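You operate a simulated robot arm through the tools that you are given. There is no shell and no other tool. Be economical: measure what you need, move in short steps, check, and stop when the job is done.

The job below is to be done with a simulated two-armed robot. You get a single attempt, and the scene is never put back.

Task
Hold the cream jar, screw its lid on, put it in the drawer.
Fine: shut the drawer. Set down upright: cream jar.
Where things are to end (x, y in the base frame): cream jar within 0.06 m of [0.56, 0.02].

The check looks at the end state, three seconds after you hand in, the way a careful person would. Anything else that was tipped, shoved, dropped, spilled or broken makes it a failure. Lids that push on must go on centred and level and be pressed home; caps that screw on are set level and turned clockwise until they are tight.

Robot
Two 7-joint arms with two-finger parallel grippers on one trunk, on a base that drives. Base frame: it is fixed to the floor where the robot stands at the start and does not move with it; the origin is under the middle of the robot, x ahead of it, y to its left, z up; the surface under the hand at the start is at about z = 0.58. Readings come in m, degrees, newtons and seconds.
The left shoulder is at the start at [0.06, 0.143, 0.801], the right one opposite. With the tool pointing down near the work surface each hand reaches from about 0.32 to 0.74 m from the robot's upright axis, wherever it stands, measured 20 degrees to its own side. Places, roughly: inside of the nightstand drawer [0.5, -0.1, 0.5]; nightstand drawer [0.5, -0.1, 0.5]. Payload 1.57 kg a hand.
Tool frame (each hand has its own): the origin (TCP) lies between the finger pads and is the grasp point; the fingertips stand 0.03 m ahead of it; z points along the fingers, y is the line along which they close. Largest opening 0.11 m; finger width 0.024, thickness 0.012; the body of the gripper, 0.048 by 0.112 m, starts 0.078 m behind the TCP.
Orientation is that of the tool frame in the base frame, as a unit quaternion [x, y, z, w]. With the fingers straight down and closing along the base's y, the tool's x points along the base's -x, its y along +y and its z along -z.

Tools
- The arms move only by the tool send_rows. It takes "left_commands", "right_commands" or both (then of equal length, played together; a hand with none holds still); each is a list that holds one entry, the list of rows, each a list of 7 numbers: the turn, a rotation vector about the tool's x, y, z in units of 6 degrees (1.0 is 6 degrees), then the shift along the tool's x, y, z in units of 20 mm (1.0 is 20 mm), then the closure in counts, from 0 (fully open) to 255 (shut). In form: [[[ax, ay, az, tx, ty, tz, fingers], ...]]. A call has 1 to 20 rows; each row shifts and turns the commanded pose from where the row before left it, along the tool's axes as they then stand. A call with a number of a shift or a turn outside -1 to 1 is refused whole. A row lasts 0.2 s, in which the tool goes at most 0.05 m and 8.6 degrees; a call with a longer step from one row to the next is refused whole, and so is a gripper value outside its range. Where a pose cannot be reached the arm comes as near as it can. A force on the tool above 90 N (or 10 N above the force at the start of the call, whichever is more), or a blocked arm, ends the call early, and 0.2 s more pass. Each finger travels about 0.045 m/s and halts on what it meets, pressing with about 33 N; the grip force reading is that of the motor and also rises with nothing between the fingers. The clock runs only during rows and for 0.2 s after the last one: add rows that do not move to give the fingers time. The reply holds the time, the measured pose of the TCP, the force on the tool along the base axes, the opening and the grip force, in the units named above and with some noise, with the torque about the TCP (base axes, N m) and any sound that the robot's microphone picked up.
- Cameras (640 x 400 px; columns grow to the right, rows downward): "scene" is now at [0.029, -0.0071, 1.39]; the picture's right is [-0.14, -0.99, 0.00], its down [-0.90, 0.12, -0.41] and it looks along [0.40, -0.06, -0.91] (base axes); focal length 275 px, centre (320, 200). "left" rides on the left gripper at [0.07, -0.016, -0.141] in its tool frame; the picture's right is [0.23, 0.97, 0.00], its down [-0.85, 0.20, -0.48] and it looks along [-0.47, 0.11, 0.88] (tool axes); focal length 222 px, centre (320, 200). "right" rides on the right gripper at [0.07, 0.016, -0.141] in its tool frame; the picture's right is [-0.23, 0.97, 0.00], its down [-0.86, -0.20, -0.48] and it looks along [-0.47, -0.11, 0.88] (tool axes); focal length 222 px, centre (320, 200). There is no depth. A picture from a camera that has moved, and an enlarged one, comes with that camera's place and axes in the base frame and with its lens.
- capture(camera): a new picture of that camera. The clock stands still meanwhile.
- move_column(by): slides the trunk up (or, below 0, down) by that many m; the arms and the scene camera ride with it, the base frame stays. It gives what a move gives, with no picture.
- base_move(legs): drives the robot by 1 to 6 legs, each [ahead, left, turn to the left] in m, m and degrees, along the robot's own axes; the way and the turn of a leg run together, so that a leg with both is an arc; at most 1.5 m and 180 degrees a leg. The arms and the cameras ride along, it lands a little off, and it stops where it bumps. It gives what a move gives.
- aim_head(pan, tilt): turns the head with the scene camera to pan (to the left, within 86 degrees either way) and tilt (down, from -29 to 69), counted from straight ahead of the robot. It gives what a move gives.
- zoom(camera, box): a new picture of the part [left, top, right, bottom] of that camera's present view, enlarged. The clock stands still meanwhile.
- finish_job(): hands the job in; it is judged then, once.

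Go step by step. Nothing tells you exact positions but the pictures and the camera data: compare them with the known pose of the tool, close in by small moves and look again before you grip or let go. The budget is 120 turns and 88 pictures, counting those below and the enlarged ones. Unless the task says otherwise, let go and move clear before handing in, and close with one line.

The tools are called after "Emit:" as name(argument=value, ...) on one line, values as JSON. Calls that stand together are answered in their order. send_rows: Moves the arms, as the interface text tells. Its arguments: {"type":"object","properties":{"left_commands":{"type":"array","items":{"type":"array","items":{"type":"array","items":{"type":"number"}}}},"right_commands":{"type":"array","items":{"type":"array","items":{"type":"array","items":{"type":"number"}}}}},"required":[]} The other tools are called the same way: move_column (by) slides the trunk up or down; base_move (legs) drives the base; aim_head (pan, tilt) turns the head that bears the scene camera; capture (camera) takes a picture; zoom (camera, box) takes an enlarged picture of a part of a camera's view; finish_job () hands the job in.

At the start:

```text
time_s: 0.0
left_tcp_pos: [0.4479, 0.1137, 0.8473]
left_tcp_rot: [-0.001, 1.0, 0.0, 0.0]
left_force: [-1.0, 0.1, -0.7]
left_moment: [0.01, -0.01, 0.01]
left_width: 0.1098
left_grasp_force: 0.1
right_tcp_pos: [0.4487, -0.2571, 0.8263]
right_tcp_rot: [0.0, 1.0, -0.001, 0.0]
right_force: [-0.8, 0.5, -0.6]
right_moment: [-0.03, 0.01, -0.04]
right_width: 0.1099
right_grasp_force: 0.0
trunk travel left (down, up): [-0.4, 0.19]
robot x, y, heading: [-0.0002, -0.003, 0.1]
head pan, tilt: [-7.8, 65.9]
```

scene: 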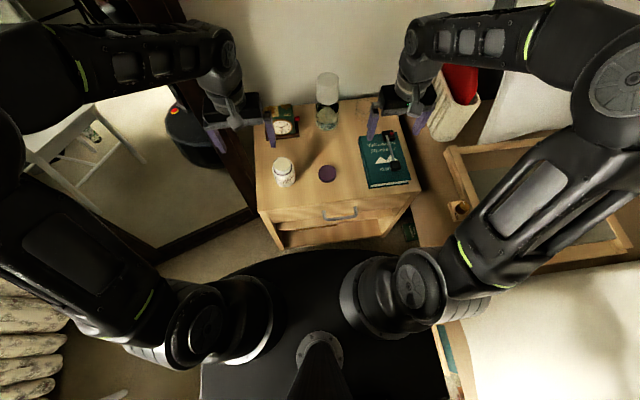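
right: 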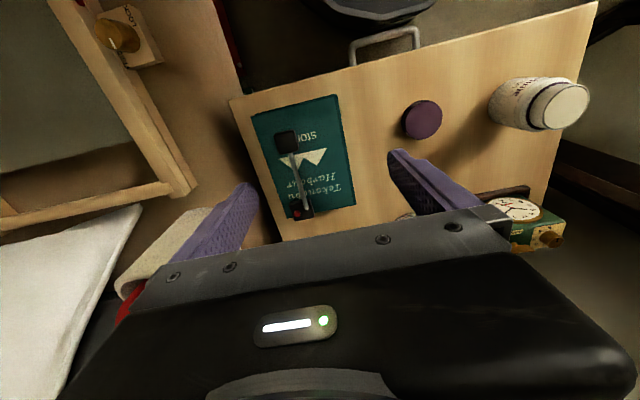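
left: 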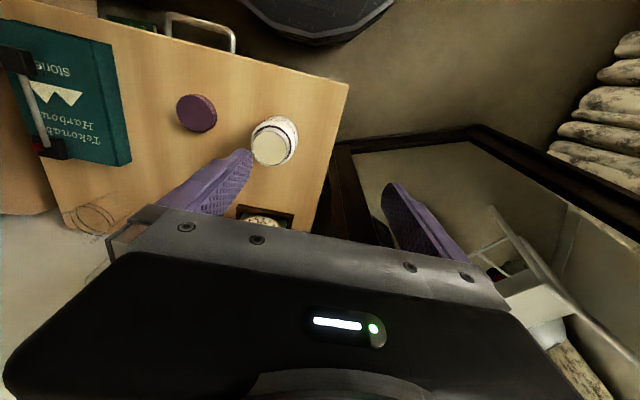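

I see a nightstand with a white jar, a purple disc (likely its lid), a book, a clock and a glass; the drawer front with a handle faces the robot. I'll zoom in for detail.

Emit:
zoom(camera="scene", box=[230, 60, 450, 260])

Emit:
zoom(camera="left", box=[140, 60, 340, 240])

```text
2.00 times, centred on (340, 160) of scene
camera zoom: at [0.029, -0.0071, 1.39], right [-0.14, -0.99, 0.0], down [-0.9, 0.12, -0.41], along [0.4, -0.06, -0.91], focal length 549 px, centre (280, 280)
```

zoom: 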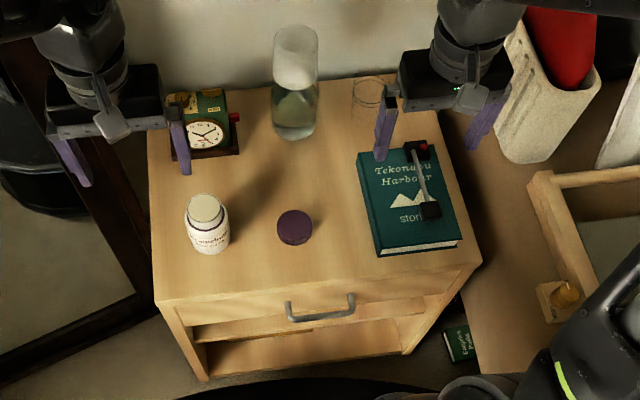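

```text
2.22 times, centred on (240, 150) of left
camera zoom: at [0.3784, 0.0979, 0.9875], right [-0.23, 0.97, 0.0], down [0.85, 0.2, 0.48], along [0.47, 0.11, -0.88], focal length 494 px, centre (498, 311)
```

zoom: 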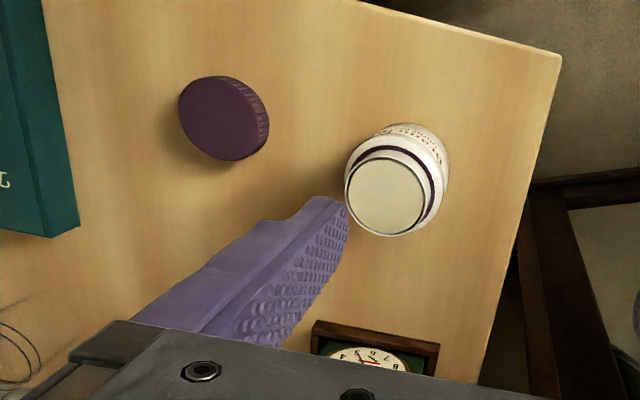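

The jar stands at about (0.486, 0.046), top z≈0.66. The purple lid lies at about (0.472, -0.093). The right hand goes over the lid and the left moves aside.

Emit:
send_rows(right_commands=[[[0, 0, 0, -0.128, 0.911, 0.7, 0], [0, 0, 0, -0.128, 0.911, 0.7, 0], [0, 0, 0, -0.128, 0.911, 0.7, 0], [0, 0, 0, -0.128, 0.911, 0.7, 0], [0, 0, 0, -0.128, 0.911, 0.7, 0], [0, 0, 0, -0.128, 0.911, 0.7, 0], [0, 0, 0, -0.128, 0.911, 0.7, 0], [0, 0, 0, -0.128, 0.911, 0.7, 0], [0, 0, 0, -0.128, 0.911, 0.7, 0], [0, 0, 0, 0, 0, 0, 0]]], left_commands=[[[0, 0, 0, 0, 0.6, 0, 0], [0, 0, 0, 0, 0.6, 0, 0], [0, 0, 0, 0, 0.6, 0, 0], [0, 0, 0, 0, 0.6, 0, 0], [0, 0, 0, 0, 0.6, 0, 0], [0, 0, 0, 0, 0.6, 0, 0], [0, 0, 0, 0, 0.6, 0, 0], [0, 0, 0, 0, 0.6, 0, 0], [0, 0, 0, 0, 0.6, 0, 0], [0, 0, 0, 0, 0, 0, 0]]])

Emit:
capture(camera="right")

Emit:
capture(camera="scene")

```text
time_s: 2.2
left_tcp_pos: [0.4479, 0.2206, 0.8471]
left_tcp_rot: [0.0, 1.0, 0.0, 0.0]
left_force: [-0.1, -0.1, -1.4]
left_moment: [0.0, 0.01, 0.0]
left_width: 0.1099
left_grasp_force: 0.1
right_tcp_pos: [0.4738, -0.095, 0.6981]
right_tcp_rot: [-0.001, 1.0, 0.0, 0.0]
right_force: [0.0, -0.8, 0.6]
right_moment: [-0.02, -0.01, 0.02]
right_width: 0.1101
right_grasp_force: 0.1
trunk travel left (down, up): [-0.4, 0.19]
robot x, y, heading: [0.0013, -0.0004, -0.2]
head pan, tilt: [-7.8, 65.9]
```

```text
82 pictures are left
camera right: at [0.4044, -0.0791, 0.8396], right [0.23, 0.97, 0.0], down [0.85, -0.2, 0.48], along [0.47, -0.11, -0.88], focal length 222 px, centre (320, 200)
```

right: 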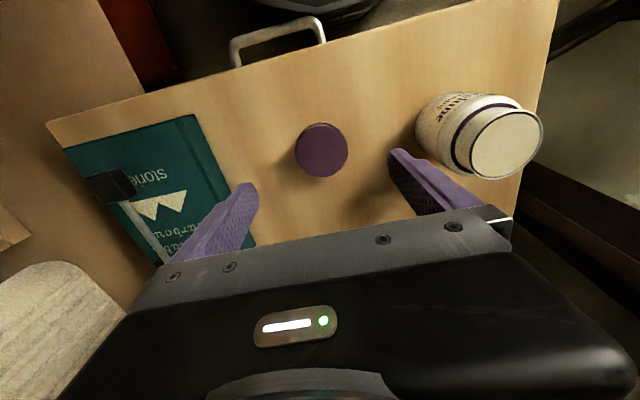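

```text
81 pictures are left
camera scene: at [0.0291, -0.007, 1.39], right [-0.14, -0.99, 0.0], down [-0.9, 0.12, -0.41], along [0.4, -0.06, -0.91], focal length 275 px, centre (320, 200)
```

scene: 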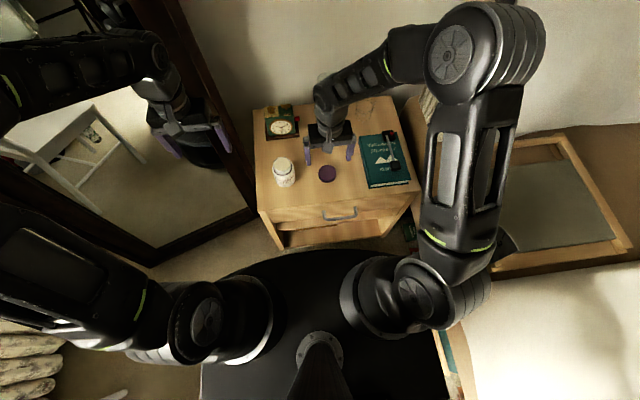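

The lid is at (0.4725, -0.093), already centred between the fingers. Before I use the left side I'll check the frame-like object there.

Emit:
aim_head(pan=35, tilt=45)

Emit:
capture(camera="scene")

Emit:
capture(camera="left")

```text
time_s: 3.3
left_tcp_pos: [0.4483, 0.221, 0.847]
left_tcp_rot: [0.001, 1.0, -0.001, 0.0]
left_force: [0.5, -1.0, 0.5]
left_moment: [-0.03, -0.01, 0.03]
left_width: 0.1101
left_grasp_force: 0.1
right_tcp_pos: [0.4726, -0.0954, 0.6996]
right_tcp_rot: [0.0, 1.0, 0.0, 0.0]
right_force: [0.1, -0.4, 0.5]
right_moment: [0.04, -0.02, -0.02]
right_width: 0.1102
right_grasp_force: 0.1
trunk travel left (down, up): [-0.4, 0.19]
robot x, y, heading: [0.0039, -0.001, -0.1]
head pan, tilt: [35.0, 45.0]
```

```text
80 pictures are left
camera scene: at [0.0367, 0.0476, 1.416], right [0.57, -0.82, 0.0], down [-0.58, -0.41, -0.71], along [0.58, 0.4, -0.71], focal length 275 px, centre (320, 200)
```

scene: 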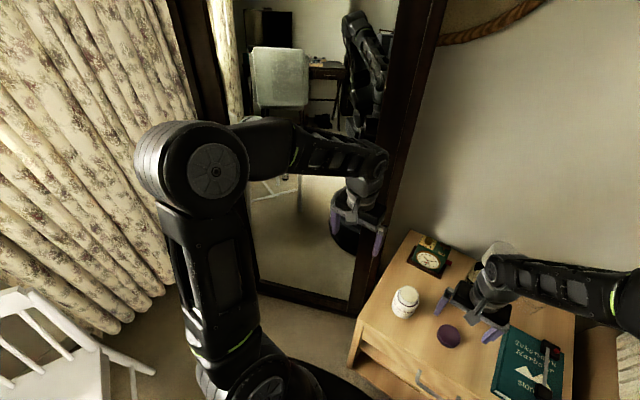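

```text
79 pictures are left
camera left: at [0.3785, 0.2057, 0.9874], right [-0.23, 0.97, 0.0], down [0.86, 0.2, 0.48], along [0.47, 0.11, -0.88], focal length 222 px, centre (320, 200)
```

left: 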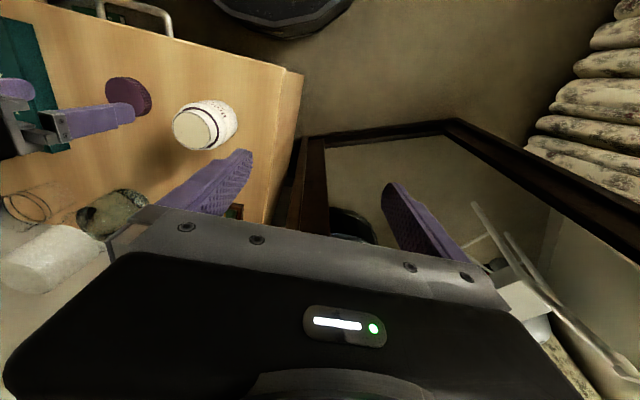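

A leaning mirror stands to the left behind x≈0.6, so the left arm has room in front of it. The right hand now turns counter-clockwise by 60° to leave turning range, and comes lower. The left hand turns to point diagonally at the jar.

Emit:
send_rows(right_commands=[[[0, 0, -1, 0, 0, 0, 0], [0, 0, -1, 0, 0, 0, 0], [0, 0, -1, 0, 0, 0, 0], [0, 0, -1, 0, 0, 0, 0], [0, 0, -1, 0, 0, 0, 0], [0, 0, -1, 0, 0, 0, 0], [0, 0, -1, 0, 0, 0, 0], [0, 0, -1, 0, 0, 0, 0], [0, 0, -1, 0, 0, 0, 0], [0, 0, -1, 0, 0, 0, 0], [0, 0, 0, 0, 0, 0.8, 0], [0, 0, 0, 0, 0, 0.8, 0], [0, 0, 0, 0, 0, 0.8, 0], [0, 0, 0, 0, 0, 0, 0], [0, 0, 0, 0, 0, 0, 0], [0, 0, 0, 0, 0, 0, 0], [0, 0, 0, 0, 0, 0, 0]]], left_commands=[[[0, 0, 1, 0, 0, 0, 0], [0, 0, 1, 0, 0, 0, 0], [0, 0, 1, 0, 0, 0, 0], [0, 0, 1, 0, 0, 0, 0], [0, 0, 1, 0, 0, 0, 0], [0, 0, 1, 0, 0, 0, 0], [0, 0, 1, 0, 0, 0, 0], [0, 0, 1, 0, 0, 0, 0], [0, -1, 0, 0, 0, 0, 0], [0, -1, 0, 0, 0, 0, 0], [0, -1, 0, 0, 0, 0, 0], [0, -1, 0, 0, 0, 0, 0], [0, -1, 0, 0, 0, 0, 0], [0, -1, 0, 0, 0, 0, 0], [0, -1, 0, 0, 0, 0, 0], [0, -1, 0, 0, 0, 0, 0], [0, -1, 0, 0, 0, 0, 0]]])

Emit:
capture(camera="right")

Emit:
capture(camera="scene")

```text
time_s: 6.9
left_tcp_pos: [0.4465, 0.2217, 0.8474]
left_tcp_rot: [0.363, 0.814, -0.185, 0.415]
left_force: [-0.1, 0.9, -0.7]
left_moment: [-0.03, 0.01, -0.01]
left_width: 0.1098
left_grasp_force: 0.1
right_tcp_pos: [0.4744, -0.0948, 0.6535]
right_tcp_rot: [-0.5, 0.866, 0.0, 0.0]
right_force: [-0.3, 0.0, 0.1]
right_moment: [-0.01, 0.03, 0.0]
right_width: 0.1099
right_grasp_force: 0.0
trunk travel left (down, up): [-0.4, 0.19]
robot x, y, heading: [0.0014, 0.0035, 0.1]
head pan, tilt: [35.0, 45.0]
```

```text
78 pictures are left
camera right: at [0.426, -0.1469, 0.794], right [-0.73, 0.68, 0.0], down [0.6, 0.64, 0.48], along [0.33, 0.35, -0.88], focal length 222 px, centre (320, 200)
```

right: 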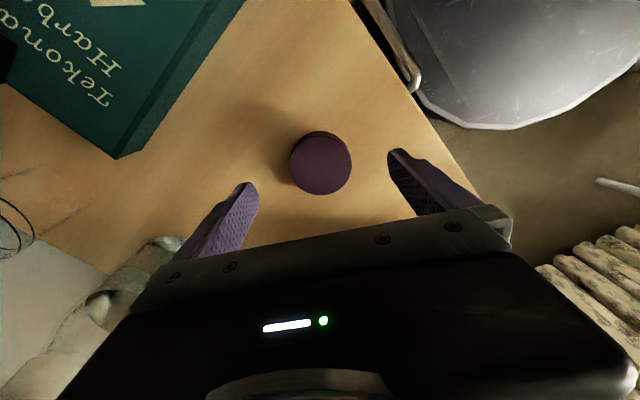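

```text
77 pictures are left
camera scene: at [0.0367, 0.0478, 1.4161], right [0.57, -0.82, 0.0], down [-0.58, -0.41, -0.71], along [0.58, 0.41, -0.71], focal length 275 px, centre (320, 200)
```

scene: 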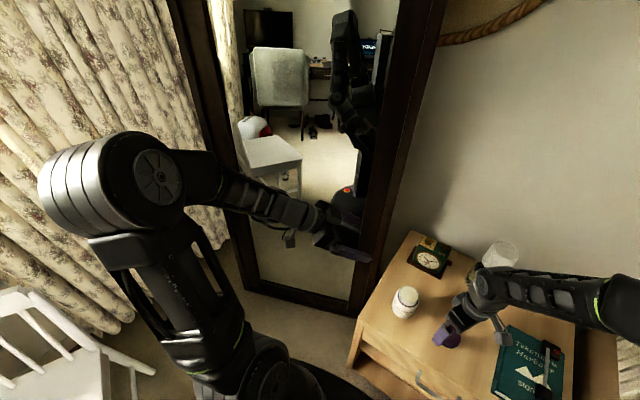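

The lid sits between the right fingers. I'll lower and grip it while the left moves to a pre-grasp pose by the jar.

Emit:
send_rows(right_commands=[[[0, 0, 0, 0, 0, 0.5, 0], [0, 0, 0, 0, 0, 0.5, 0], [0, 0, 0, 0, 0, 0.5, 0], [0, 0, 0, 0, 0, 0.5, 0], [0, 0, 0, 0, 0, 0, 120], [0, 0, 0, 0, 0, 0, 140], [0, 0, 0, 0, 0, 0, 160], [0, 0, 0, 0, 0, 0, 200], [0, 0, 0, 0, 0, 0, 200], [0, 0, 0, 0, 0, 0, 200]]], left_commands=[[[0, 0, 0, 0.506, -0.492, 0.781, 0], [0, 0, 0, 0.506, -0.492, 0.781, 0], [0, 0, 0, 0.506, -0.492, 0.781, 0], [0, 0, 0, 0.506, -0.492, 0.781, 0], [0, 0, 0, 0.506, -0.492, 0.781, 0], [0, 0, 0, 0.506, -0.492, 0.781, 0], [0, 0, 0, 0.506, -0.492, 0.781, 0], [0, 0, 0, 0.506, -0.492, 0.781, 0], [0, 0, 0, 0.506, -0.492, 0.781, 0], [0, 0, 0, 0, 0, 0, 0]]])

Emit:
capture(camera="left")

Emit:
capture(camera="right")

```text
time_s: 9.1
left_tcp_pos: [0.4229, 0.1174, 0.6924]
left_tcp_rot: [0.362, 0.814, -0.184, 0.415]
left_force: [0.6, -0.1, -0.4]
left_moment: [0.01, -0.01, 0.01]
left_width: 0.1101
left_grasp_force: 0.1
right_tcp_pos: [0.4732, -0.0945, 0.6104]
right_tcp_rot: [-0.5, 0.866, 0.0, 0.0]
right_force: [0.1, -1.1, 0.2]
right_moment: [-0.02, 0.02, 0.04]
right_width: 0.057
right_grasp_force: 32.9
trunk travel left (down, up): [-0.4, 0.19]
robot x, y, heading: [0.0005, -0.0058, -0.1]
head pan, tilt: [35.0, 45.0]
```

```text
76 pictures are left
camera left: at [0.3073, 0.2228, 0.7175], right [0.63, 0.75, -0.18], down [0.22, 0.05, 0.97], along [0.74, -0.66, -0.14], focal length 222 px, centre (320, 200)
```

left: 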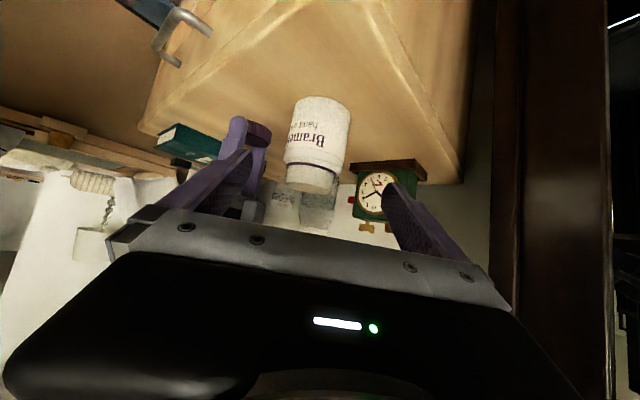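

```text
75 pictures are left
camera right: at [0.4244, -0.1468, 0.7521], right [-0.73, 0.68, 0.0], down [0.6, 0.64, 0.48], along [0.33, 0.35, -0.88], focal length 222 px, centre (320, 200)
```

right: 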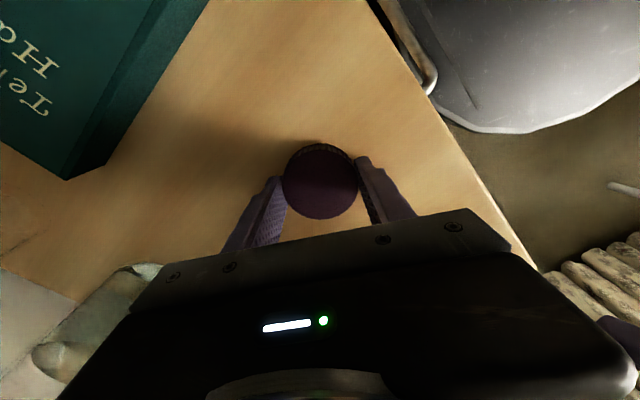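

The lid is gripped (width 0.057). I'll lift it clear and bring the left fingers around the jar.

Emit:
send_rows(right_commands=[[[0, 0, 0, 0, 0, -0.7, 200], [0, 0, 0, 0, 0, -0.7, 200], [0, 0, 0, 0, 0, -0.7, 200], [0, 0, 0, 0, 0, -0.7, 200], [0, 0, 0, 0, 0, -0.7, 200], [0, 0, 0, 0, 0, -0.7, 200], [0, 0, 0, 0, 0, -0.7, 200], [0, 0, 0, 0, 0, -0.7, 200], [0, 0, 0, 0, 0, 0, 200]]], left_commands=[[[0, 0, 0, 0.01, 0, 0.75, 0], [0, 0, 0, 0.01, 0, 0.75, 0], [0, 0, 0, 0.01, 0, 0.75, 0], [0, 0, 0, 0.01, 0, 0.75, 0], [0, 0, 0, 0.01, 0, 0.75, 0], [0, 0, 0, 0.01, 0, 0.75, 0], [0, 0, 0, 0.01, 0, 0.75, 0], [0, 0, 0, 0.01, 0, 0.75, 0], [0, 0, 0, 0, 0, 0, 0]]])

Emit:
capture(camera="left")

Emit:
zoom(camera="scene", box=[330, 220, 570, 370])

```text
time_s: 11.1
left_tcp_pos: [0.4868, 0.046, 0.62]
left_tcp_rot: [0.362, 0.814, -0.184, 0.415]
left_force: [0.0, 0.9, 0.6]
left_moment: [-0.02, -0.03, -0.02]
left_width: 0.1101
left_grasp_force: 0.0
right_tcp_pos: [0.4709, -0.0925, 0.725]
right_tcp_rot: [-0.5, 0.866, 0.0, -0.001]
right_force: [-0.5, -0.7, -0.3]
right_moment: [0.02, 0.01, 0.0]
right_width: 0.0571
right_grasp_force: 33.1
trunk travel left (down, up): [-0.4, 0.19]
robot x, y, heading: [0.0, 0.0009, 0.0]
head pan, tilt: [35.0, 45.0]
```

```text
74 pictures are left
camera left: at [0.3719, 0.1523, 0.6449], right [0.63, 0.75, -0.18], down [0.23, 0.05, 0.97], along [0.74, -0.66, -0.14], focal length 222 px, centre (320, 200)
```

left: 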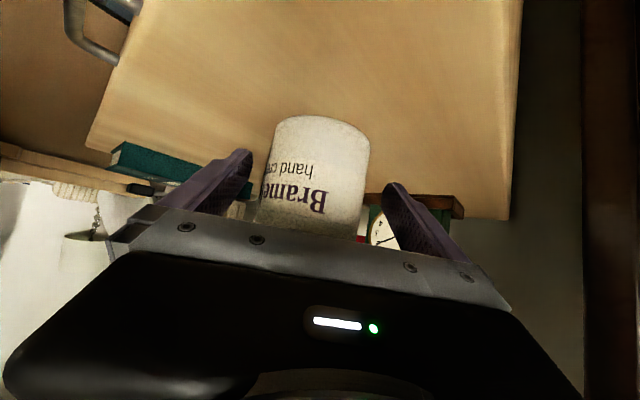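

```text
2.67 times, centred on (450, 295) of scene
camera zoom: at [0.0367, 0.0476, 1.416], right [0.57, -0.82, 0.0], down [-0.58, -0.41, -0.71], along [0.58, 0.41, -0.71], focal length 733 px, centre (-27, -53)
```

zoom: 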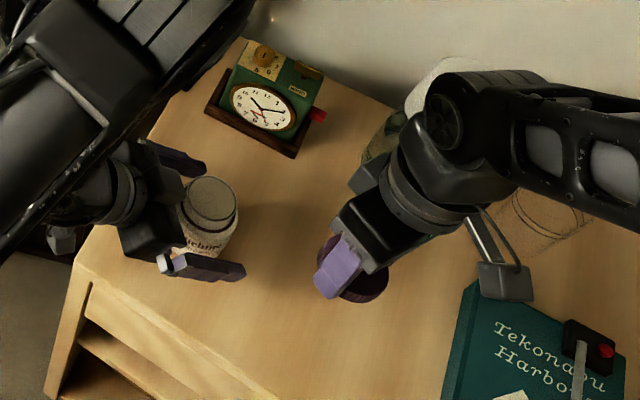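

The jar lies centred between the left fingers. Closing the left hand on it.

Emit:
send_rows(left_commands=[[[0, 0, 0, 0, 0, 0.25, 60], [0, 0, 0, 0, 0, 0, 90], [0, 0, 0, 0, 0, 0, 110], [0, 0, 0, 0, 0, 0, 130], [0, 0, 0, 0, 0, 0, 180], [0, 0, 0, 0, 0, 0, 180], [0, 0, 0, 0, 0, 0, 180]]])

Emit:
aim_head(pan=0, tilt=50)

Emit:
zoom(camera="scene", box=[220, 140, 460, 290])

Emit:
capture(camera="right")

```text
time_s: 12.7
left_tcp_pos: [0.4901, 0.042, 0.6166]
left_tcp_rot: [0.363, 0.814, -0.185, 0.414]
left_force: [0.5, -1.5, 0.4]
left_moment: [-0.05, -0.02, -0.01]
left_width: 0.0669
left_grasp_force: 32.6
right_tcp_pos: [0.4714, -0.0921, 0.7245]
right_tcp_rot: [-0.499, 0.866, 0.0, 0.0]
right_force: [0.0, 0.6, 0.2]
right_moment: [0.01, 0.03, 0.0]
right_width: 0.057
right_grasp_force: 32.8
trunk travel left (down, up): [-0.4, 0.19]
robot x, y, heading: [0.0033, -0.0015, -0.3]
head pan, tilt: [35.0, 45.0]
```

```text
time_s: 13.7
left_tcp_pos: [0.4898, 0.0425, 0.6181]
left_tcp_rot: [0.363, 0.814, -0.185, 0.414]
left_force: [0.3, -2.1, 1.7]
left_moment: [0.0, -0.05, -0.02]
left_width: 0.0668
left_grasp_force: 32.9
right_tcp_pos: [0.4734, -0.0918, 0.725]
right_tcp_rot: [-0.5, 0.866, -0.001, -0.001]
right_force: [0.0, -0.1, 0.1]
right_moment: [0.01, 0.02, -0.02]
right_width: 0.0572
right_grasp_force: 33.1
trunk travel left (down, up): [-0.4, 0.19]
robot x, y, heading: [0.0006, -0.0013, -0.1]
head pan, tilt: [0.0, 50.0]
```

```text
2.67 times, centred on (340, 215) of scene
camera zoom: at [0.047, 0.0009, 1.4092], right [0.0, -1.0, 0.0], down [-0.77, 0.0, -0.64], along [0.64, 0.0, -0.77], focal length 733 px, centre (267, 160)
```

zoom: 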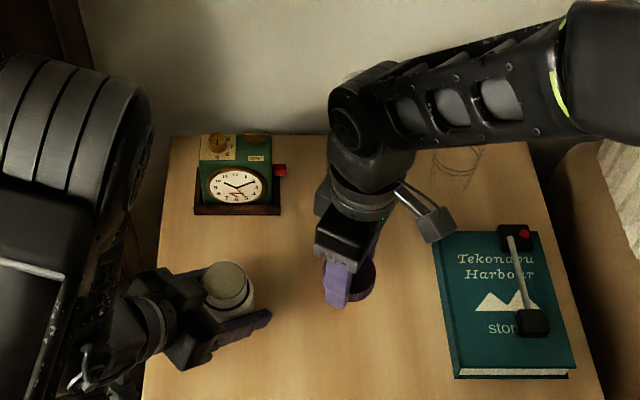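

```text
71 pictures are left
camera right: at [0.4236, -0.1447, 0.8654], right [-0.73, 0.68, 0.0], down [0.6, 0.64, 0.48], along [0.33, 0.35, -0.88], focal length 222 px, centre (320, 200)
```

right: 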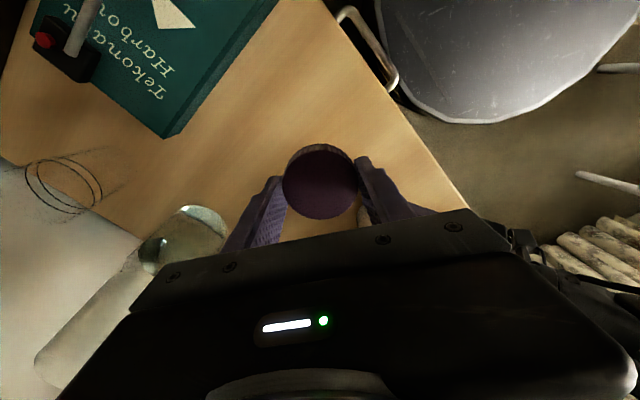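

The jar is held. Now the lid moves to above the jar, still about 3 cm up.

Emit:
send_rows(right_commands=[[[0, 0, 0, -0.8, 0.349, 0, 200], [0, 0, 0, -0.8, 0.349, 0, 200], [0, 0, 0, -0.8, 0.349, 0, 200], [0, 0, 0, -0.8, 0.349, 0, 200], [0, 0, 0, -0.8, 0.349, 0, 200], [0, 0, 0, -0.8, 0.349, 0, 200], [0, 0, 0, -0.8, 0.349, 0, 200], [0, 0, 0, -0.785, 0.349, 0, 200], [0, 0, 0, 0, 0, 0, 200], [0, 0, 0, 0, 0, 0, 200]]])

Emit:
capture(camera="right")

Emit:
zoom(camera="scene", box=[240, 190, 400, 290])

```text
time_s: 15.9
left_tcp_pos: [0.4908, 0.0448, 0.6171]
left_tcp_rot: [0.361, 0.815, -0.184, 0.414]
left_force: [-2.8, 23.6, 7.8]
left_moment: [-2.59, -0.42, -0.63]
left_width: 0.0673
left_grasp_force: 32.5
right_tcp_pos: [0.4883, 0.0426, 0.7227]
right_tcp_rot: [-0.5, 0.866, -0.002, -0.001]
right_force: [3.8, -26.7, 2.1]
right_moment: [-0.48, -0.01, 0.67]
right_width: 0.0569
right_grasp_force: 33.3
trunk travel left (down, up): [-0.4, 0.19]
robot x, y, heading: [-0.0038, 0.0003, 0.1]
head pan, tilt: [0.0, 50.0]
```

```text
70 pictures are left
camera right: at [0.4396, -0.0088, 0.8643], right [-0.73, 0.68, 0.0], down [0.6, 0.64, 0.48], along [0.33, 0.34, -0.88], focal length 222 px, centre (320, 200)
```

right: 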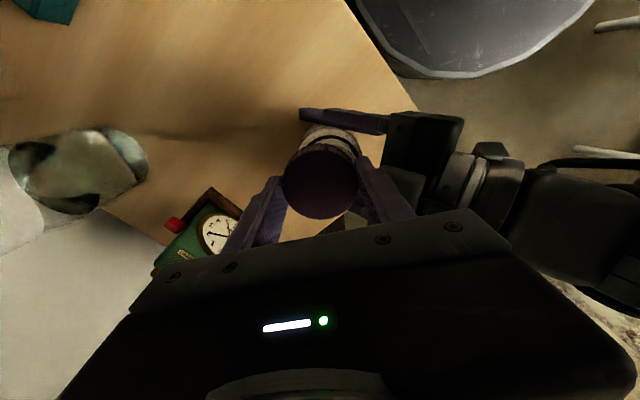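

```text
4.00 times, centred on (320, 240) of scene
camera zoom: at [0.0464, 0.0008, 1.4092], right [0.0, -1.0, 0.0], down [-0.77, 0.0, -0.64], along [0.64, 0.0, -0.77], focal length 1099 px, centre (320, 40)
```

zoom: 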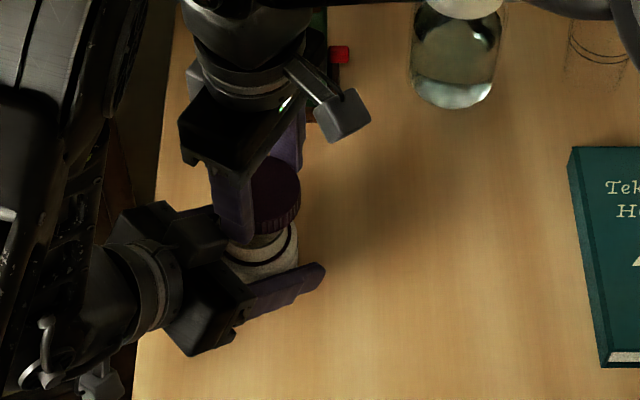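

The right finger touched the left palm at this wrist angle. I'll lift off, turn the right wrist to the nominal angle so its fingers straddle beside the palm, and look again.

Emit:
send_rows(right_commands=[[[0, 0, 0, 0.2, 0, -0.8, 200], [0, 0, 0, 0.2, 0, -0.8, 200], [0, 0, 0, 0, 0, 0, 200], [0, 0, 1, 0, 0, 0, 200], [0, 0, 1, 0, 0, 0, 200], [0, 0, 1, 0, 0, 0, 200], [0, 0, 1, 0, 0, 0, 200], [0, 0, 1, 0, 0, 0, 200], [0, 0, 1, 0, 0, 0, 200], [0, 0, 1, 0, 0, 0, 200], [0, 0, 1, 0, 0, 0, 200], [0, 0, 1, 0, 0, 0, 200], [0, 0, 1, 0, 0, 0, 200], [0, 0, 0, 0, 0, 0, 200]]])

Emit:
capture(camera="right")

Emit:
zoom(camera="scene", box=[240, 190, 400, 290])

```text
time_s: 18.9
left_tcp_pos: [0.4888, 0.0424, 0.617]
left_tcp_rot: [0.362, 0.814, -0.185, 0.414]
left_force: [0.0, -1.8, 2.5]
left_moment: [-0.03, -0.1, -0.03]
left_width: 0.0667
left_grasp_force: 32.8
right_tcp_pos: [0.4836, 0.0382, 0.7585]
right_tcp_rot: [0.001, 1.0, -0.001, -0.001]
right_force: [-0.6, 0.6, -0.2]
right_moment: [-0.02, 0.01, 0.01]
right_width: 0.0572
right_grasp_force: 32.9
trunk travel left (down, up): [-0.4, 0.19]
robot x, y, heading: [0.0007, -0.0003, -0.0]
head pan, tilt: [0.0, 50.0]
```

```text
68 pictures are left
camera right: at [0.4151, 0.0543, 0.8978], right [0.23, 0.97, 0.0], down [0.85, -0.2, 0.48], along [0.47, -0.11, -0.88], focal length 222 px, centre (320, 200)
```

right: 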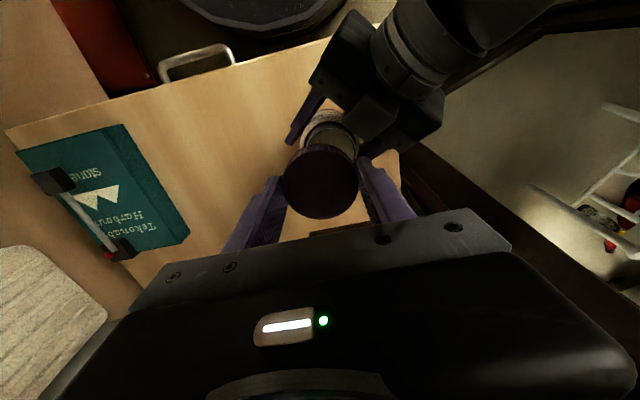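

```text
4.00 times, centred on (320, 240) of scene
camera zoom: at [0.047, 0.001, 1.4091], right [0.0, -1.0, 0.0], down [-0.77, 0.0, -0.64], along [0.64, 0.0, -0.77], focal length 1099 px, centre (320, 40)
```

zoom: 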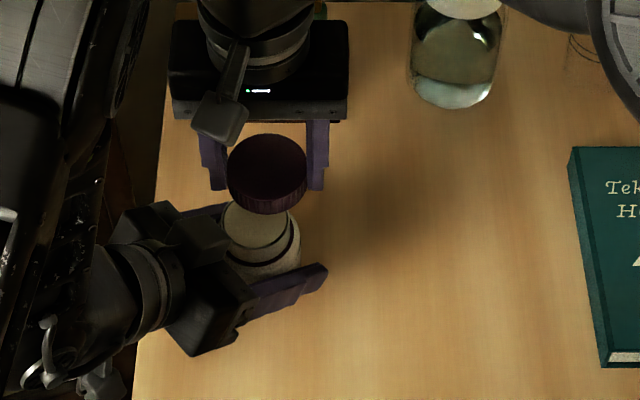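

The lid is above the jar with clear room beside the left palm. I'll zoom in closely to measure the rim centre against the lid.

Emit:
zoom(camera="scene", box=[280, 215, 336, 265])

```text
8.00 times, centred on (308, 240) of scene
camera zoom: at [0.047, 0.001, 1.4091], right [0.0, -1.0, 0.0], down [-0.77, 0.0, -0.64], along [0.64, 0.0, -0.77], focal length 2198 px, centre (416, -120)
```

zoom: 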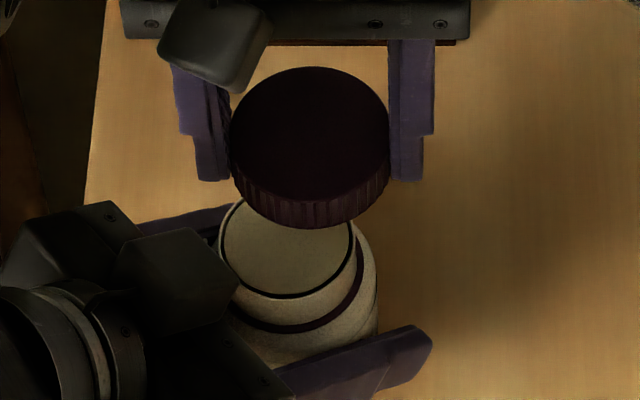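

Lid height is ≈0.016 and the rim centre is at ≈(0.4865, 0.0505), roughly 1 cm from the lid axis. I'll correct, turn a little clockwise for clearance, and go down to a 1 cm gap.

Emit:
send_rows(right_commands=[[[0, 0, 0, -0.225, 0.575, 0, 200], [0, 0, 1, 0, 0, 0, 200], [0, 0, 1, 0, 0, 0, 200], [0, 0, 1, 0, 0, 0, 200], [0, 0, 0, 0, 0, 0.5, 200], [0, 0, 0, 0, 0, 0.5, 200], [0, 0, 0, 0, 0, 0.5, 200], [0, 0, 0, 0, 0, 0.5, 200], [0, 0, 0, 0, 0, 0.5, 200], [0, 0, 0, 0, 0, 0, 200]]])

Emit:
zoom(camera="scene", box=[280, 215, 336, 265])

Emit:
capture(camera="right")

Emit:
capture(camera="left")

```text
time_s: 21.1
left_tcp_pos: [0.4895, 0.0431, 0.6169]
left_tcp_rot: [0.362, 0.814, -0.185, 0.415]
left_force: [-0.1, 0.2, 2.4]
left_moment: [0.08, -0.14, 0.03]
left_width: 0.0669
left_grasp_force: 32.8
right_tcp_pos: [0.4898, 0.0493, 0.7066]
right_tcp_rot: [0.156, 0.988, 0.0, 0.0]
right_force: [0.5, 0.2, 0.0]
right_moment: [0.0, -0.04, 0.02]
right_width: 0.0572
right_grasp_force: 32.9
trunk travel left (down, up): [-0.4, 0.19]
robot x, y, heading: [-0.0027, 0.0001, 0.1]
head pan, tilt: [0.0, 50.0]
```

```text
8.00 times, centred on (308, 240) of scene
camera zoom: at [0.0469, 0.0011, 1.4091], right [0.0, -1.0, 0.0], down [-0.77, 0.0, -0.64], along [0.64, 0.0, -0.77], focal length 2198 px, centre (416, -120)
```

zoom: 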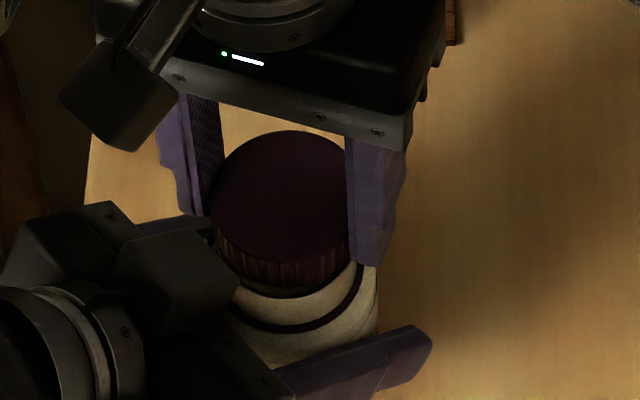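

```text
64 pictures are left
camera right: at [0.4281, 0.0862, 0.8486], right [0.52, 0.86, 0.0], down [0.75, -0.45, 0.48], along [0.41, -0.25, -0.88], focal length 222 px, centre (320, 200)
```

right: 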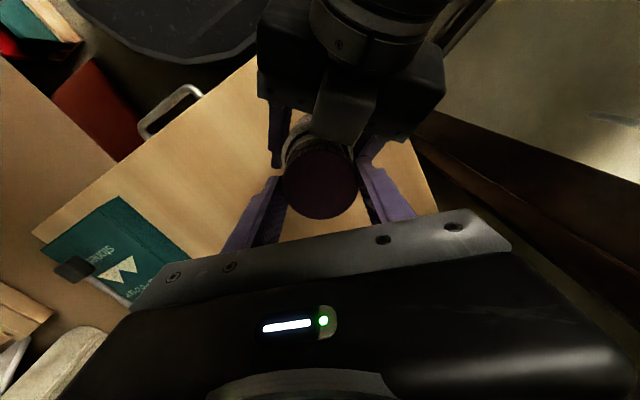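

```text
63 pictures are left
camera left: at [0.3742, 0.149, 0.6425], right [0.63, 0.75, -0.18], down [0.23, 0.05, 0.97], along [0.74, -0.66, -0.14], focal length 222 px, centre (320, 200)
```

left: 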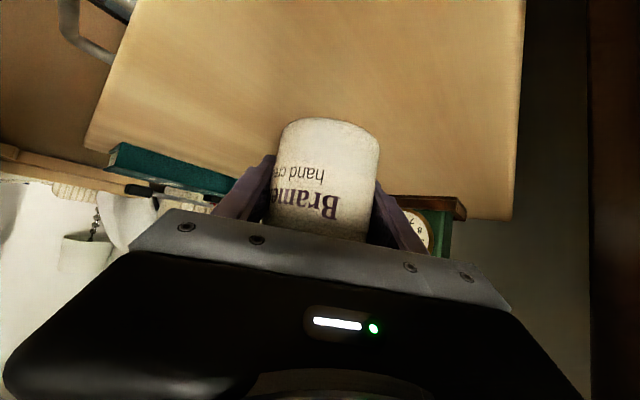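

The lid and rim agree to about 1 mm. I'll lower in small steps and watch the force for contact.

Emit:
send_rows(right_commands=[[[0, 0, 0, 0, 0, 0.15, 200], [0, 0, 0, 0, 0, 0.15, 200], [0, 0, 0, 0, 0, 0.15, 200], [0, 0, 0, 0, 0, 0.15, 200], [0, 0, 0, 0, 0, 0.1, 200], [0, 0, 0, 0, 0, 0, 200]]])

```text
time_s: 22.5
left_tcp_pos: [0.4879, 0.0436, 0.6177]
left_tcp_rot: [0.362, 0.815, -0.183, 0.414]
left_force: [1.7, 4.2, -6.0]
left_moment: [0.06, -0.67, -0.09]
left_width: 0.067
left_grasp_force: 32.8
right_tcp_pos: [0.4899, 0.0503, 0.6947]
right_tcp_rot: [0.156, 0.988, 0.0, 0.002]
right_force: [7.5, -5.9, 30.7]
right_moment: [-0.32, 0.15, 0.07]
right_width: 0.0574
right_grasp_force: 32.8
trunk travel left (down, up): [-0.4, 0.19]
robot x, y, heading: [0.0032, 0.0021, 0.1]
head pan, tilt: [0.0, 50.0]
```

Contact at TCP z≈0.695 (lid bottom ≈0.664), matching the rim. Now I'll start turning clockwise and watch torque and height.

Emit:
send_rows(right_commands=[[[0, 0, 1, 0, 0, 0, 200], [0, 0, 1, 0, 0, 0, 200], [0, 0, 1, 0, 0, 0.02, 200], [0, 0, 1, 0, 0, 0.02, 200], [0, 0, 1, 0, 0, 0.02, 200], [0, 0, 0, 0, 0, 0, 200]]])

Emit:
zoom(camera="scene", box=[280, 215, 336, 265])

```text
time_s: 23.9
left_tcp_pos: [0.4896, 0.0436, 0.6171]
left_tcp_rot: [0.362, 0.815, -0.184, 0.415]
left_force: [5.4, 11.8, -2.4]
left_moment: [-0.66, 0.38, -0.14]
left_width: 0.0671
left_grasp_force: 33.0
right_tcp_pos: [0.4888, 0.048, 0.6902]
right_tcp_rot: [0.408, 0.913, -0.002, -0.001]
right_force: [-8.5, -14.5, 13.3]
right_moment: [-0.34, 0.42, 0.16]
right_width: 0.0569
right_grasp_force: 33.0
trunk travel left (down, up): [-0.4, 0.19]
robot x, y, heading: [-0.0028, -0.0031, -0.1]
head pan, tilt: [0.0, 50.0]
```

```text
8.00 times, centred on (308, 240) of scene
camera zoom: at [0.0464, 0.0006, 1.4091], right [0.0, -1.0, 0.0], down [-0.77, 0.0, -0.64], along [0.64, 0.0, -0.77], focal length 2198 px, centre (416, -120)
```

zoom: 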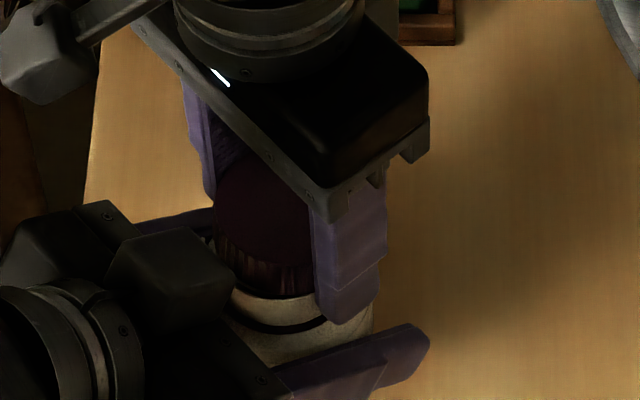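

The lid dropped ~4 mm as it turned, so the thread seems to be engaging. I relieve the side load slightly and turn on.

Emit:
send_rows(right_commands=[[[0, 0, 1, 0, -0.05, 0.01, 200], [0, 0, 1, 0, 0, 0.01, 200], [0, 0, 1, 0, 0, 0.01, 200], [0, 0, 1, 0, 0, 0.01, 200], [0, 0, 1, 0, 0, 0.01, 200], [0, 0, 0, 0, 0, 0, 200]]])

Emit:
zoom(camera="scene", box=[280, 215, 336, 265])

```text
time_s: 25.3
left_tcp_pos: [0.4896, 0.0443, 0.6175]
left_tcp_rot: [0.362, 0.814, -0.184, 0.415]
left_force: [17.3, 18.0, -6.0]
left_moment: [-0.64, 0.62, -0.5]
left_width: 0.067
left_grasp_force: 32.4
right_tcp_pos: [0.4866, 0.0489, 0.6907]
right_tcp_rot: [0.63, 0.776, -0.002, -0.002]
right_force: [-17.3, -16.2, 13.7]
right_moment: [-0.45, 0.78, 0.42]
right_width: 0.0569
right_grasp_force: 32.9
trunk travel left (down, up): [-0.4, 0.19]
robot x, y, heading: [0.0024, 0.0011, -0.2]
head pan, tilt: [0.0, 50.0]
```

```text
8.00 times, centred on (308, 240) of scene
camera zoom: at [0.0466, 0.0011, 1.4091], right [0.0, -1.0, 0.0], down [-0.77, 0.0, -0.64], along [0.64, 0.0, -0.77], focal length 2198 px, centre (416, -120)
```

zoom: 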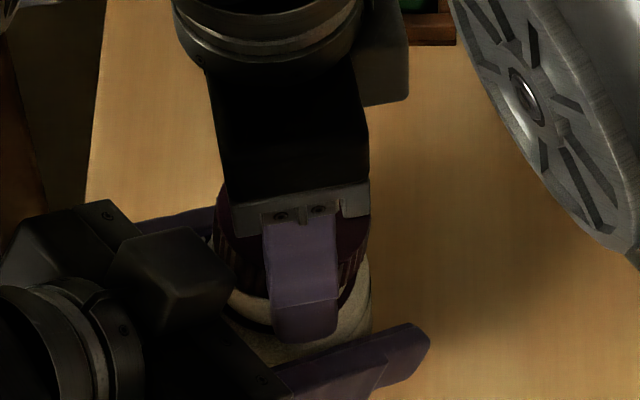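

The lid has turned 60°. Side load is building up, so I'll open slightly to let it relax and check how the lid sits.

Emit:
send_rows(right_commands=[[[0, 0, 0, 0, 0, 0, 70], [0, 0, 0, 0, 0, 0, 70], [0, 0, 0, 0, 0, 0, 70]]])

Emit:
capture(camera="right")

```text
time_s: 26.1
left_tcp_pos: [0.4888, 0.0428, 0.618]
left_tcp_rot: [0.363, 0.813, -0.186, 0.415]
left_force: [-2.8, -4.1, 0.6]
left_moment: [0.18, -0.16, 0.14]
left_width: 0.0668
left_grasp_force: 33.4
right_tcp_pos: [0.4891, 0.0497, 0.6902]
right_tcp_rot: [0.629, 0.777, 0.001, 0.0]
right_force: [2.3, 0.8, 1.8]
right_moment: [0.07, 0.05, -0.06]
right_width: 0.0776
right_grasp_force: 0.1
trunk travel left (down, up): [-0.4, 0.19]
robot x, y, heading: [-0.0013, -0.0002, -0.3]
head pan, tilt: [0.0, 50.0]
```

```text
60 pictures are left
camera right: at [0.4901, 0.1209, 0.832], right [1.0, -0.02, 0.0], down [-0.02, -0.88, 0.48], along [-0.01, -0.48, -0.88], focal length 222 px, centre (320, 200)
```

right: 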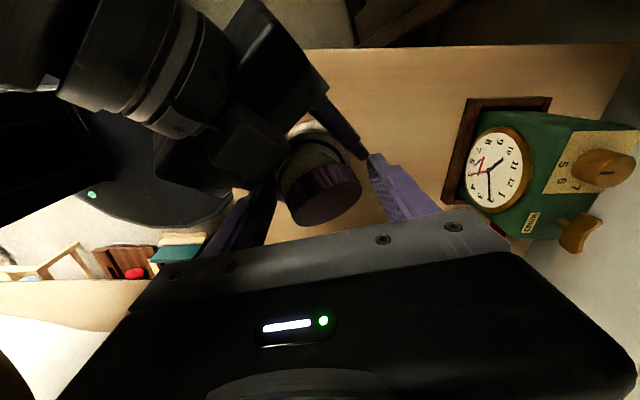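

Emit:
zoom(camera="right", box=[260, 105, 380, 240])

Emit:
zoom(camera="scene", box=[280, 215, 336, 265])

```text
2.96 times, centred on (320, 172) of right
camera zoom: at [0.4901, 0.1209, 0.832], right [1.0, -0.02, 0.0], down [-0.02, -0.88, 0.48], along [-0.01, -0.48, -0.88], focal length 658 px, centre (320, 282)
```

zoom: 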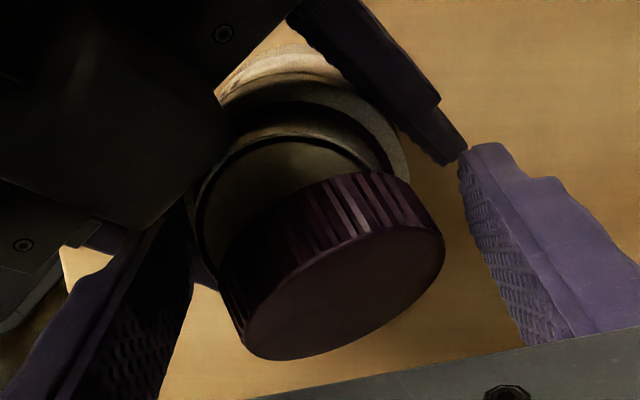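

```text
8.00 times, centred on (308, 240) of scene
camera zoom: at [0.0468, 0.0008, 1.4092], right [0.0, -1.0, 0.0], down [-0.77, 0.0, -0.64], along [0.64, 0.0, -0.77], focal length 2198 px, centre (416, -120)
```

zoom: 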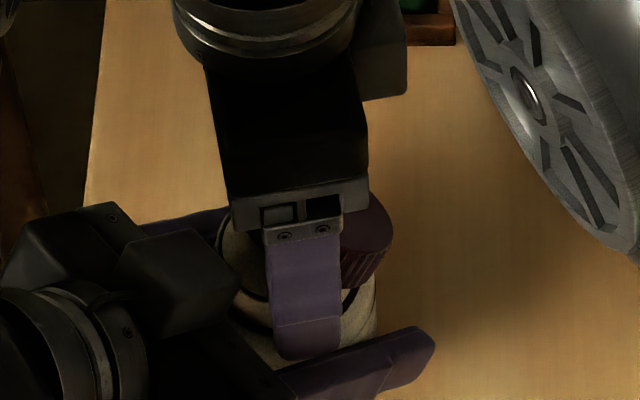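

The lid pivoted in the fingers and now leans tilted on the rim. I'll re-grip it carefully as it lies, then take it back to the table to level it.

Emit:
send_rows(right_commands=[[[0, 0, 0, 0, 0, 0, 90], [0, 0, 0, 0, 0, 0, 110], [0, 0, 0, 0, 0, 0, 130], [0, 0, 0, 0, 0, 0, 160], [0, 0, 0, 0, 0, 0, 200]]])

Emit:
zoom(camera="right", box=[240, 100, 400, 240])

```text
time_s: 27.3
left_tcp_pos: [0.4897, 0.042, 0.616]
left_tcp_rot: [0.363, 0.814, -0.185, 0.415]
left_force: [0.8, -0.2, 0.8]
left_moment: [0.02, 0.27, -0.14]
left_width: 0.0667
left_grasp_force: 33.2
right_tcp_pos: [0.487, 0.0484, 0.6902]
right_tcp_rot: [0.629, 0.777, 0.0, 0.001]
right_force: [-0.7, -1.3, 3.6]
right_moment: [-0.01, -0.1, 0.16]
right_width: 0.0617
right_grasp_force: 19.4
trunk travel left (down, up): [-0.4, 0.19]
robot x, y, heading: [-0.0031, 0.0012, 0.2]
head pan, tilt: [0.0, 50.0]
```

```text
2.86 times, centred on (320, 170) of right
camera zoom: at [0.4895, 0.1204, 0.8314], right [1.0, -0.02, 0.0], down [-0.02, -0.88, 0.48], along [-0.01, -0.48, -0.88], focal length 635 px, centre (320, 286)
```

zoom: 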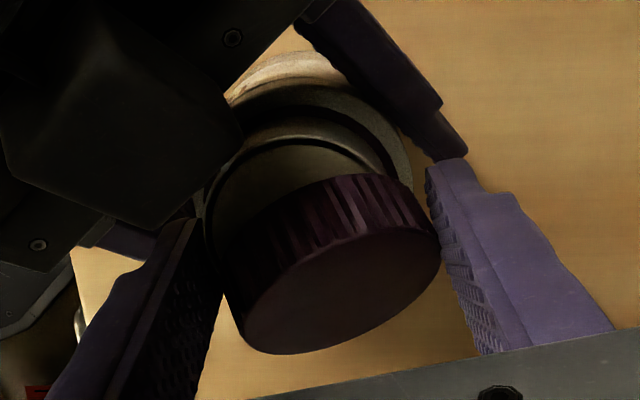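

Emit:
send_rows(right_commands=[[[0, 0, 0, 0, 0, 0, 200], [0, 0, 0, 0, 0, 0, 200], [0, 0, 0, 0, 0, 0, 200]]])

Emit:
zoom(camera="right", box=[240, 100, 400, 240])

```text
time_s: 28.1
left_tcp_pos: [0.4898, 0.0439, 0.6172]
left_tcp_rot: [0.363, 0.814, -0.184, 0.414]
left_force: [6.9, -0.8, -0.7]
left_moment: [0.0, 0.59, -0.03]
left_width: 0.0668
left_grasp_force: 32.8
right_tcp_pos: [0.4871, 0.0489, 0.6917]
right_tcp_rot: [0.629, 0.777, -0.001, 0.0]
right_force: [-8.1, -3.3, 7.8]
right_moment: [-0.13, 0.1, 0.05]
right_width: 0.0603
right_grasp_force: 30.0
trunk travel left (down, up): [-0.4, 0.19]
robot x, y, heading: [0.0022, -0.0026, 0.0]
head pan, tilt: [0.0, 50.0]
```

```text
2.86 times, centred on (320, 170) of right
camera zoom: at [0.4892, 0.1205, 0.8313], right [1.0, -0.02, 0.0], down [-0.02, -0.88, 0.48], along [-0.01, -0.48, -0.88], focal length 635 px, centre (320, 286)
```

zoom: 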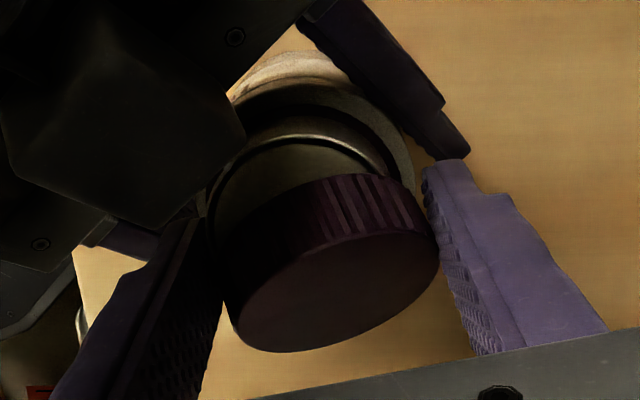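

The lid is held again (still tilted). Lifting gently.

Emit:
send_rows(right_commands=[[[0, 0, 0, 0, 0, -0.2, 220], [0, 0, 0, 0, 0, -0.3, 220], [0, 0, 0, 0, 0, -0.5, 220], [0, 0, 0, 0, 0, -0.5, 220], [0, 0, 0, 0, 0, -0.5, 220], [0, 0, 0, 0, 0, 0, 220]]])

Emit:
zoom(camera="right", box=[240, 100, 400, 240])

Emit:
zoom(camera="scene", box=[280, 215, 336, 265])

```text
time_s: 29.5
left_tcp_pos: [0.4897, 0.0436, 0.6177]
left_tcp_rot: [0.362, 0.814, -0.185, 0.414]
left_force: [-2.2, 0.7, 5.3]
left_moment: [0.26, 0.12, 0.05]
left_width: 0.0667
left_grasp_force: 32.9
right_tcp_pos: [0.4898, 0.0496, 0.7313]
right_tcp_rot: [0.629, 0.777, 0.0, -0.001]
right_force: [-0.1, -0.8, 0.2]
right_moment: [0.03, 0.01, -0.01]
right_width: 0.0591
right_grasp_force: 33.2
trunk travel left (down, up): [-0.4, 0.19]
robot x, y, heading: [0.0005, -0.001, 0.1]
head pan, tilt: [0.0, 50.0]
```

```text
2.86 times, centred on (320, 170) of right
camera zoom: at [0.4909, 0.1207, 0.872], right [1.0, -0.02, 0.0], down [-0.02, -0.88, 0.48], along [-0.01, -0.48, -0.88], focal length 635 px, centre (320, 286)
```

zoom: 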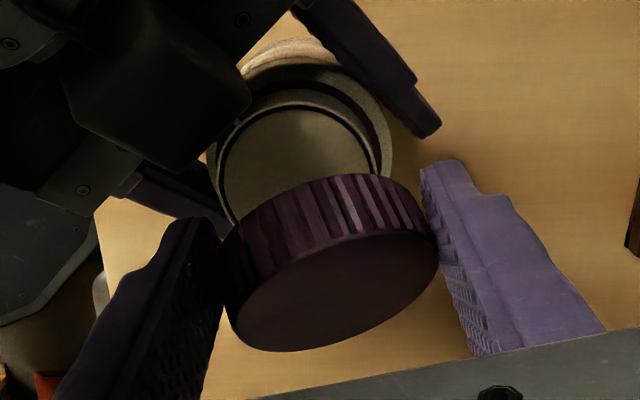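

```text
8.00 times, centred on (308, 240) of scene
camera zoom: at [0.0465, 0.001, 1.4092], right [0.0, -1.0, 0.0], down [-0.77, 0.0, -0.64], along [0.64, 0.0, -0.77], focal length 2198 px, centre (416, -120)
```

zoom: 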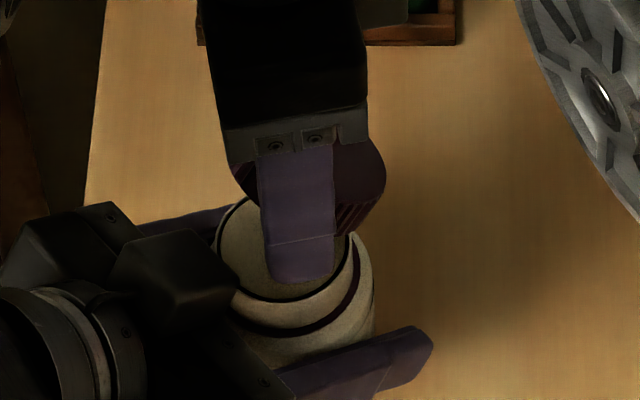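

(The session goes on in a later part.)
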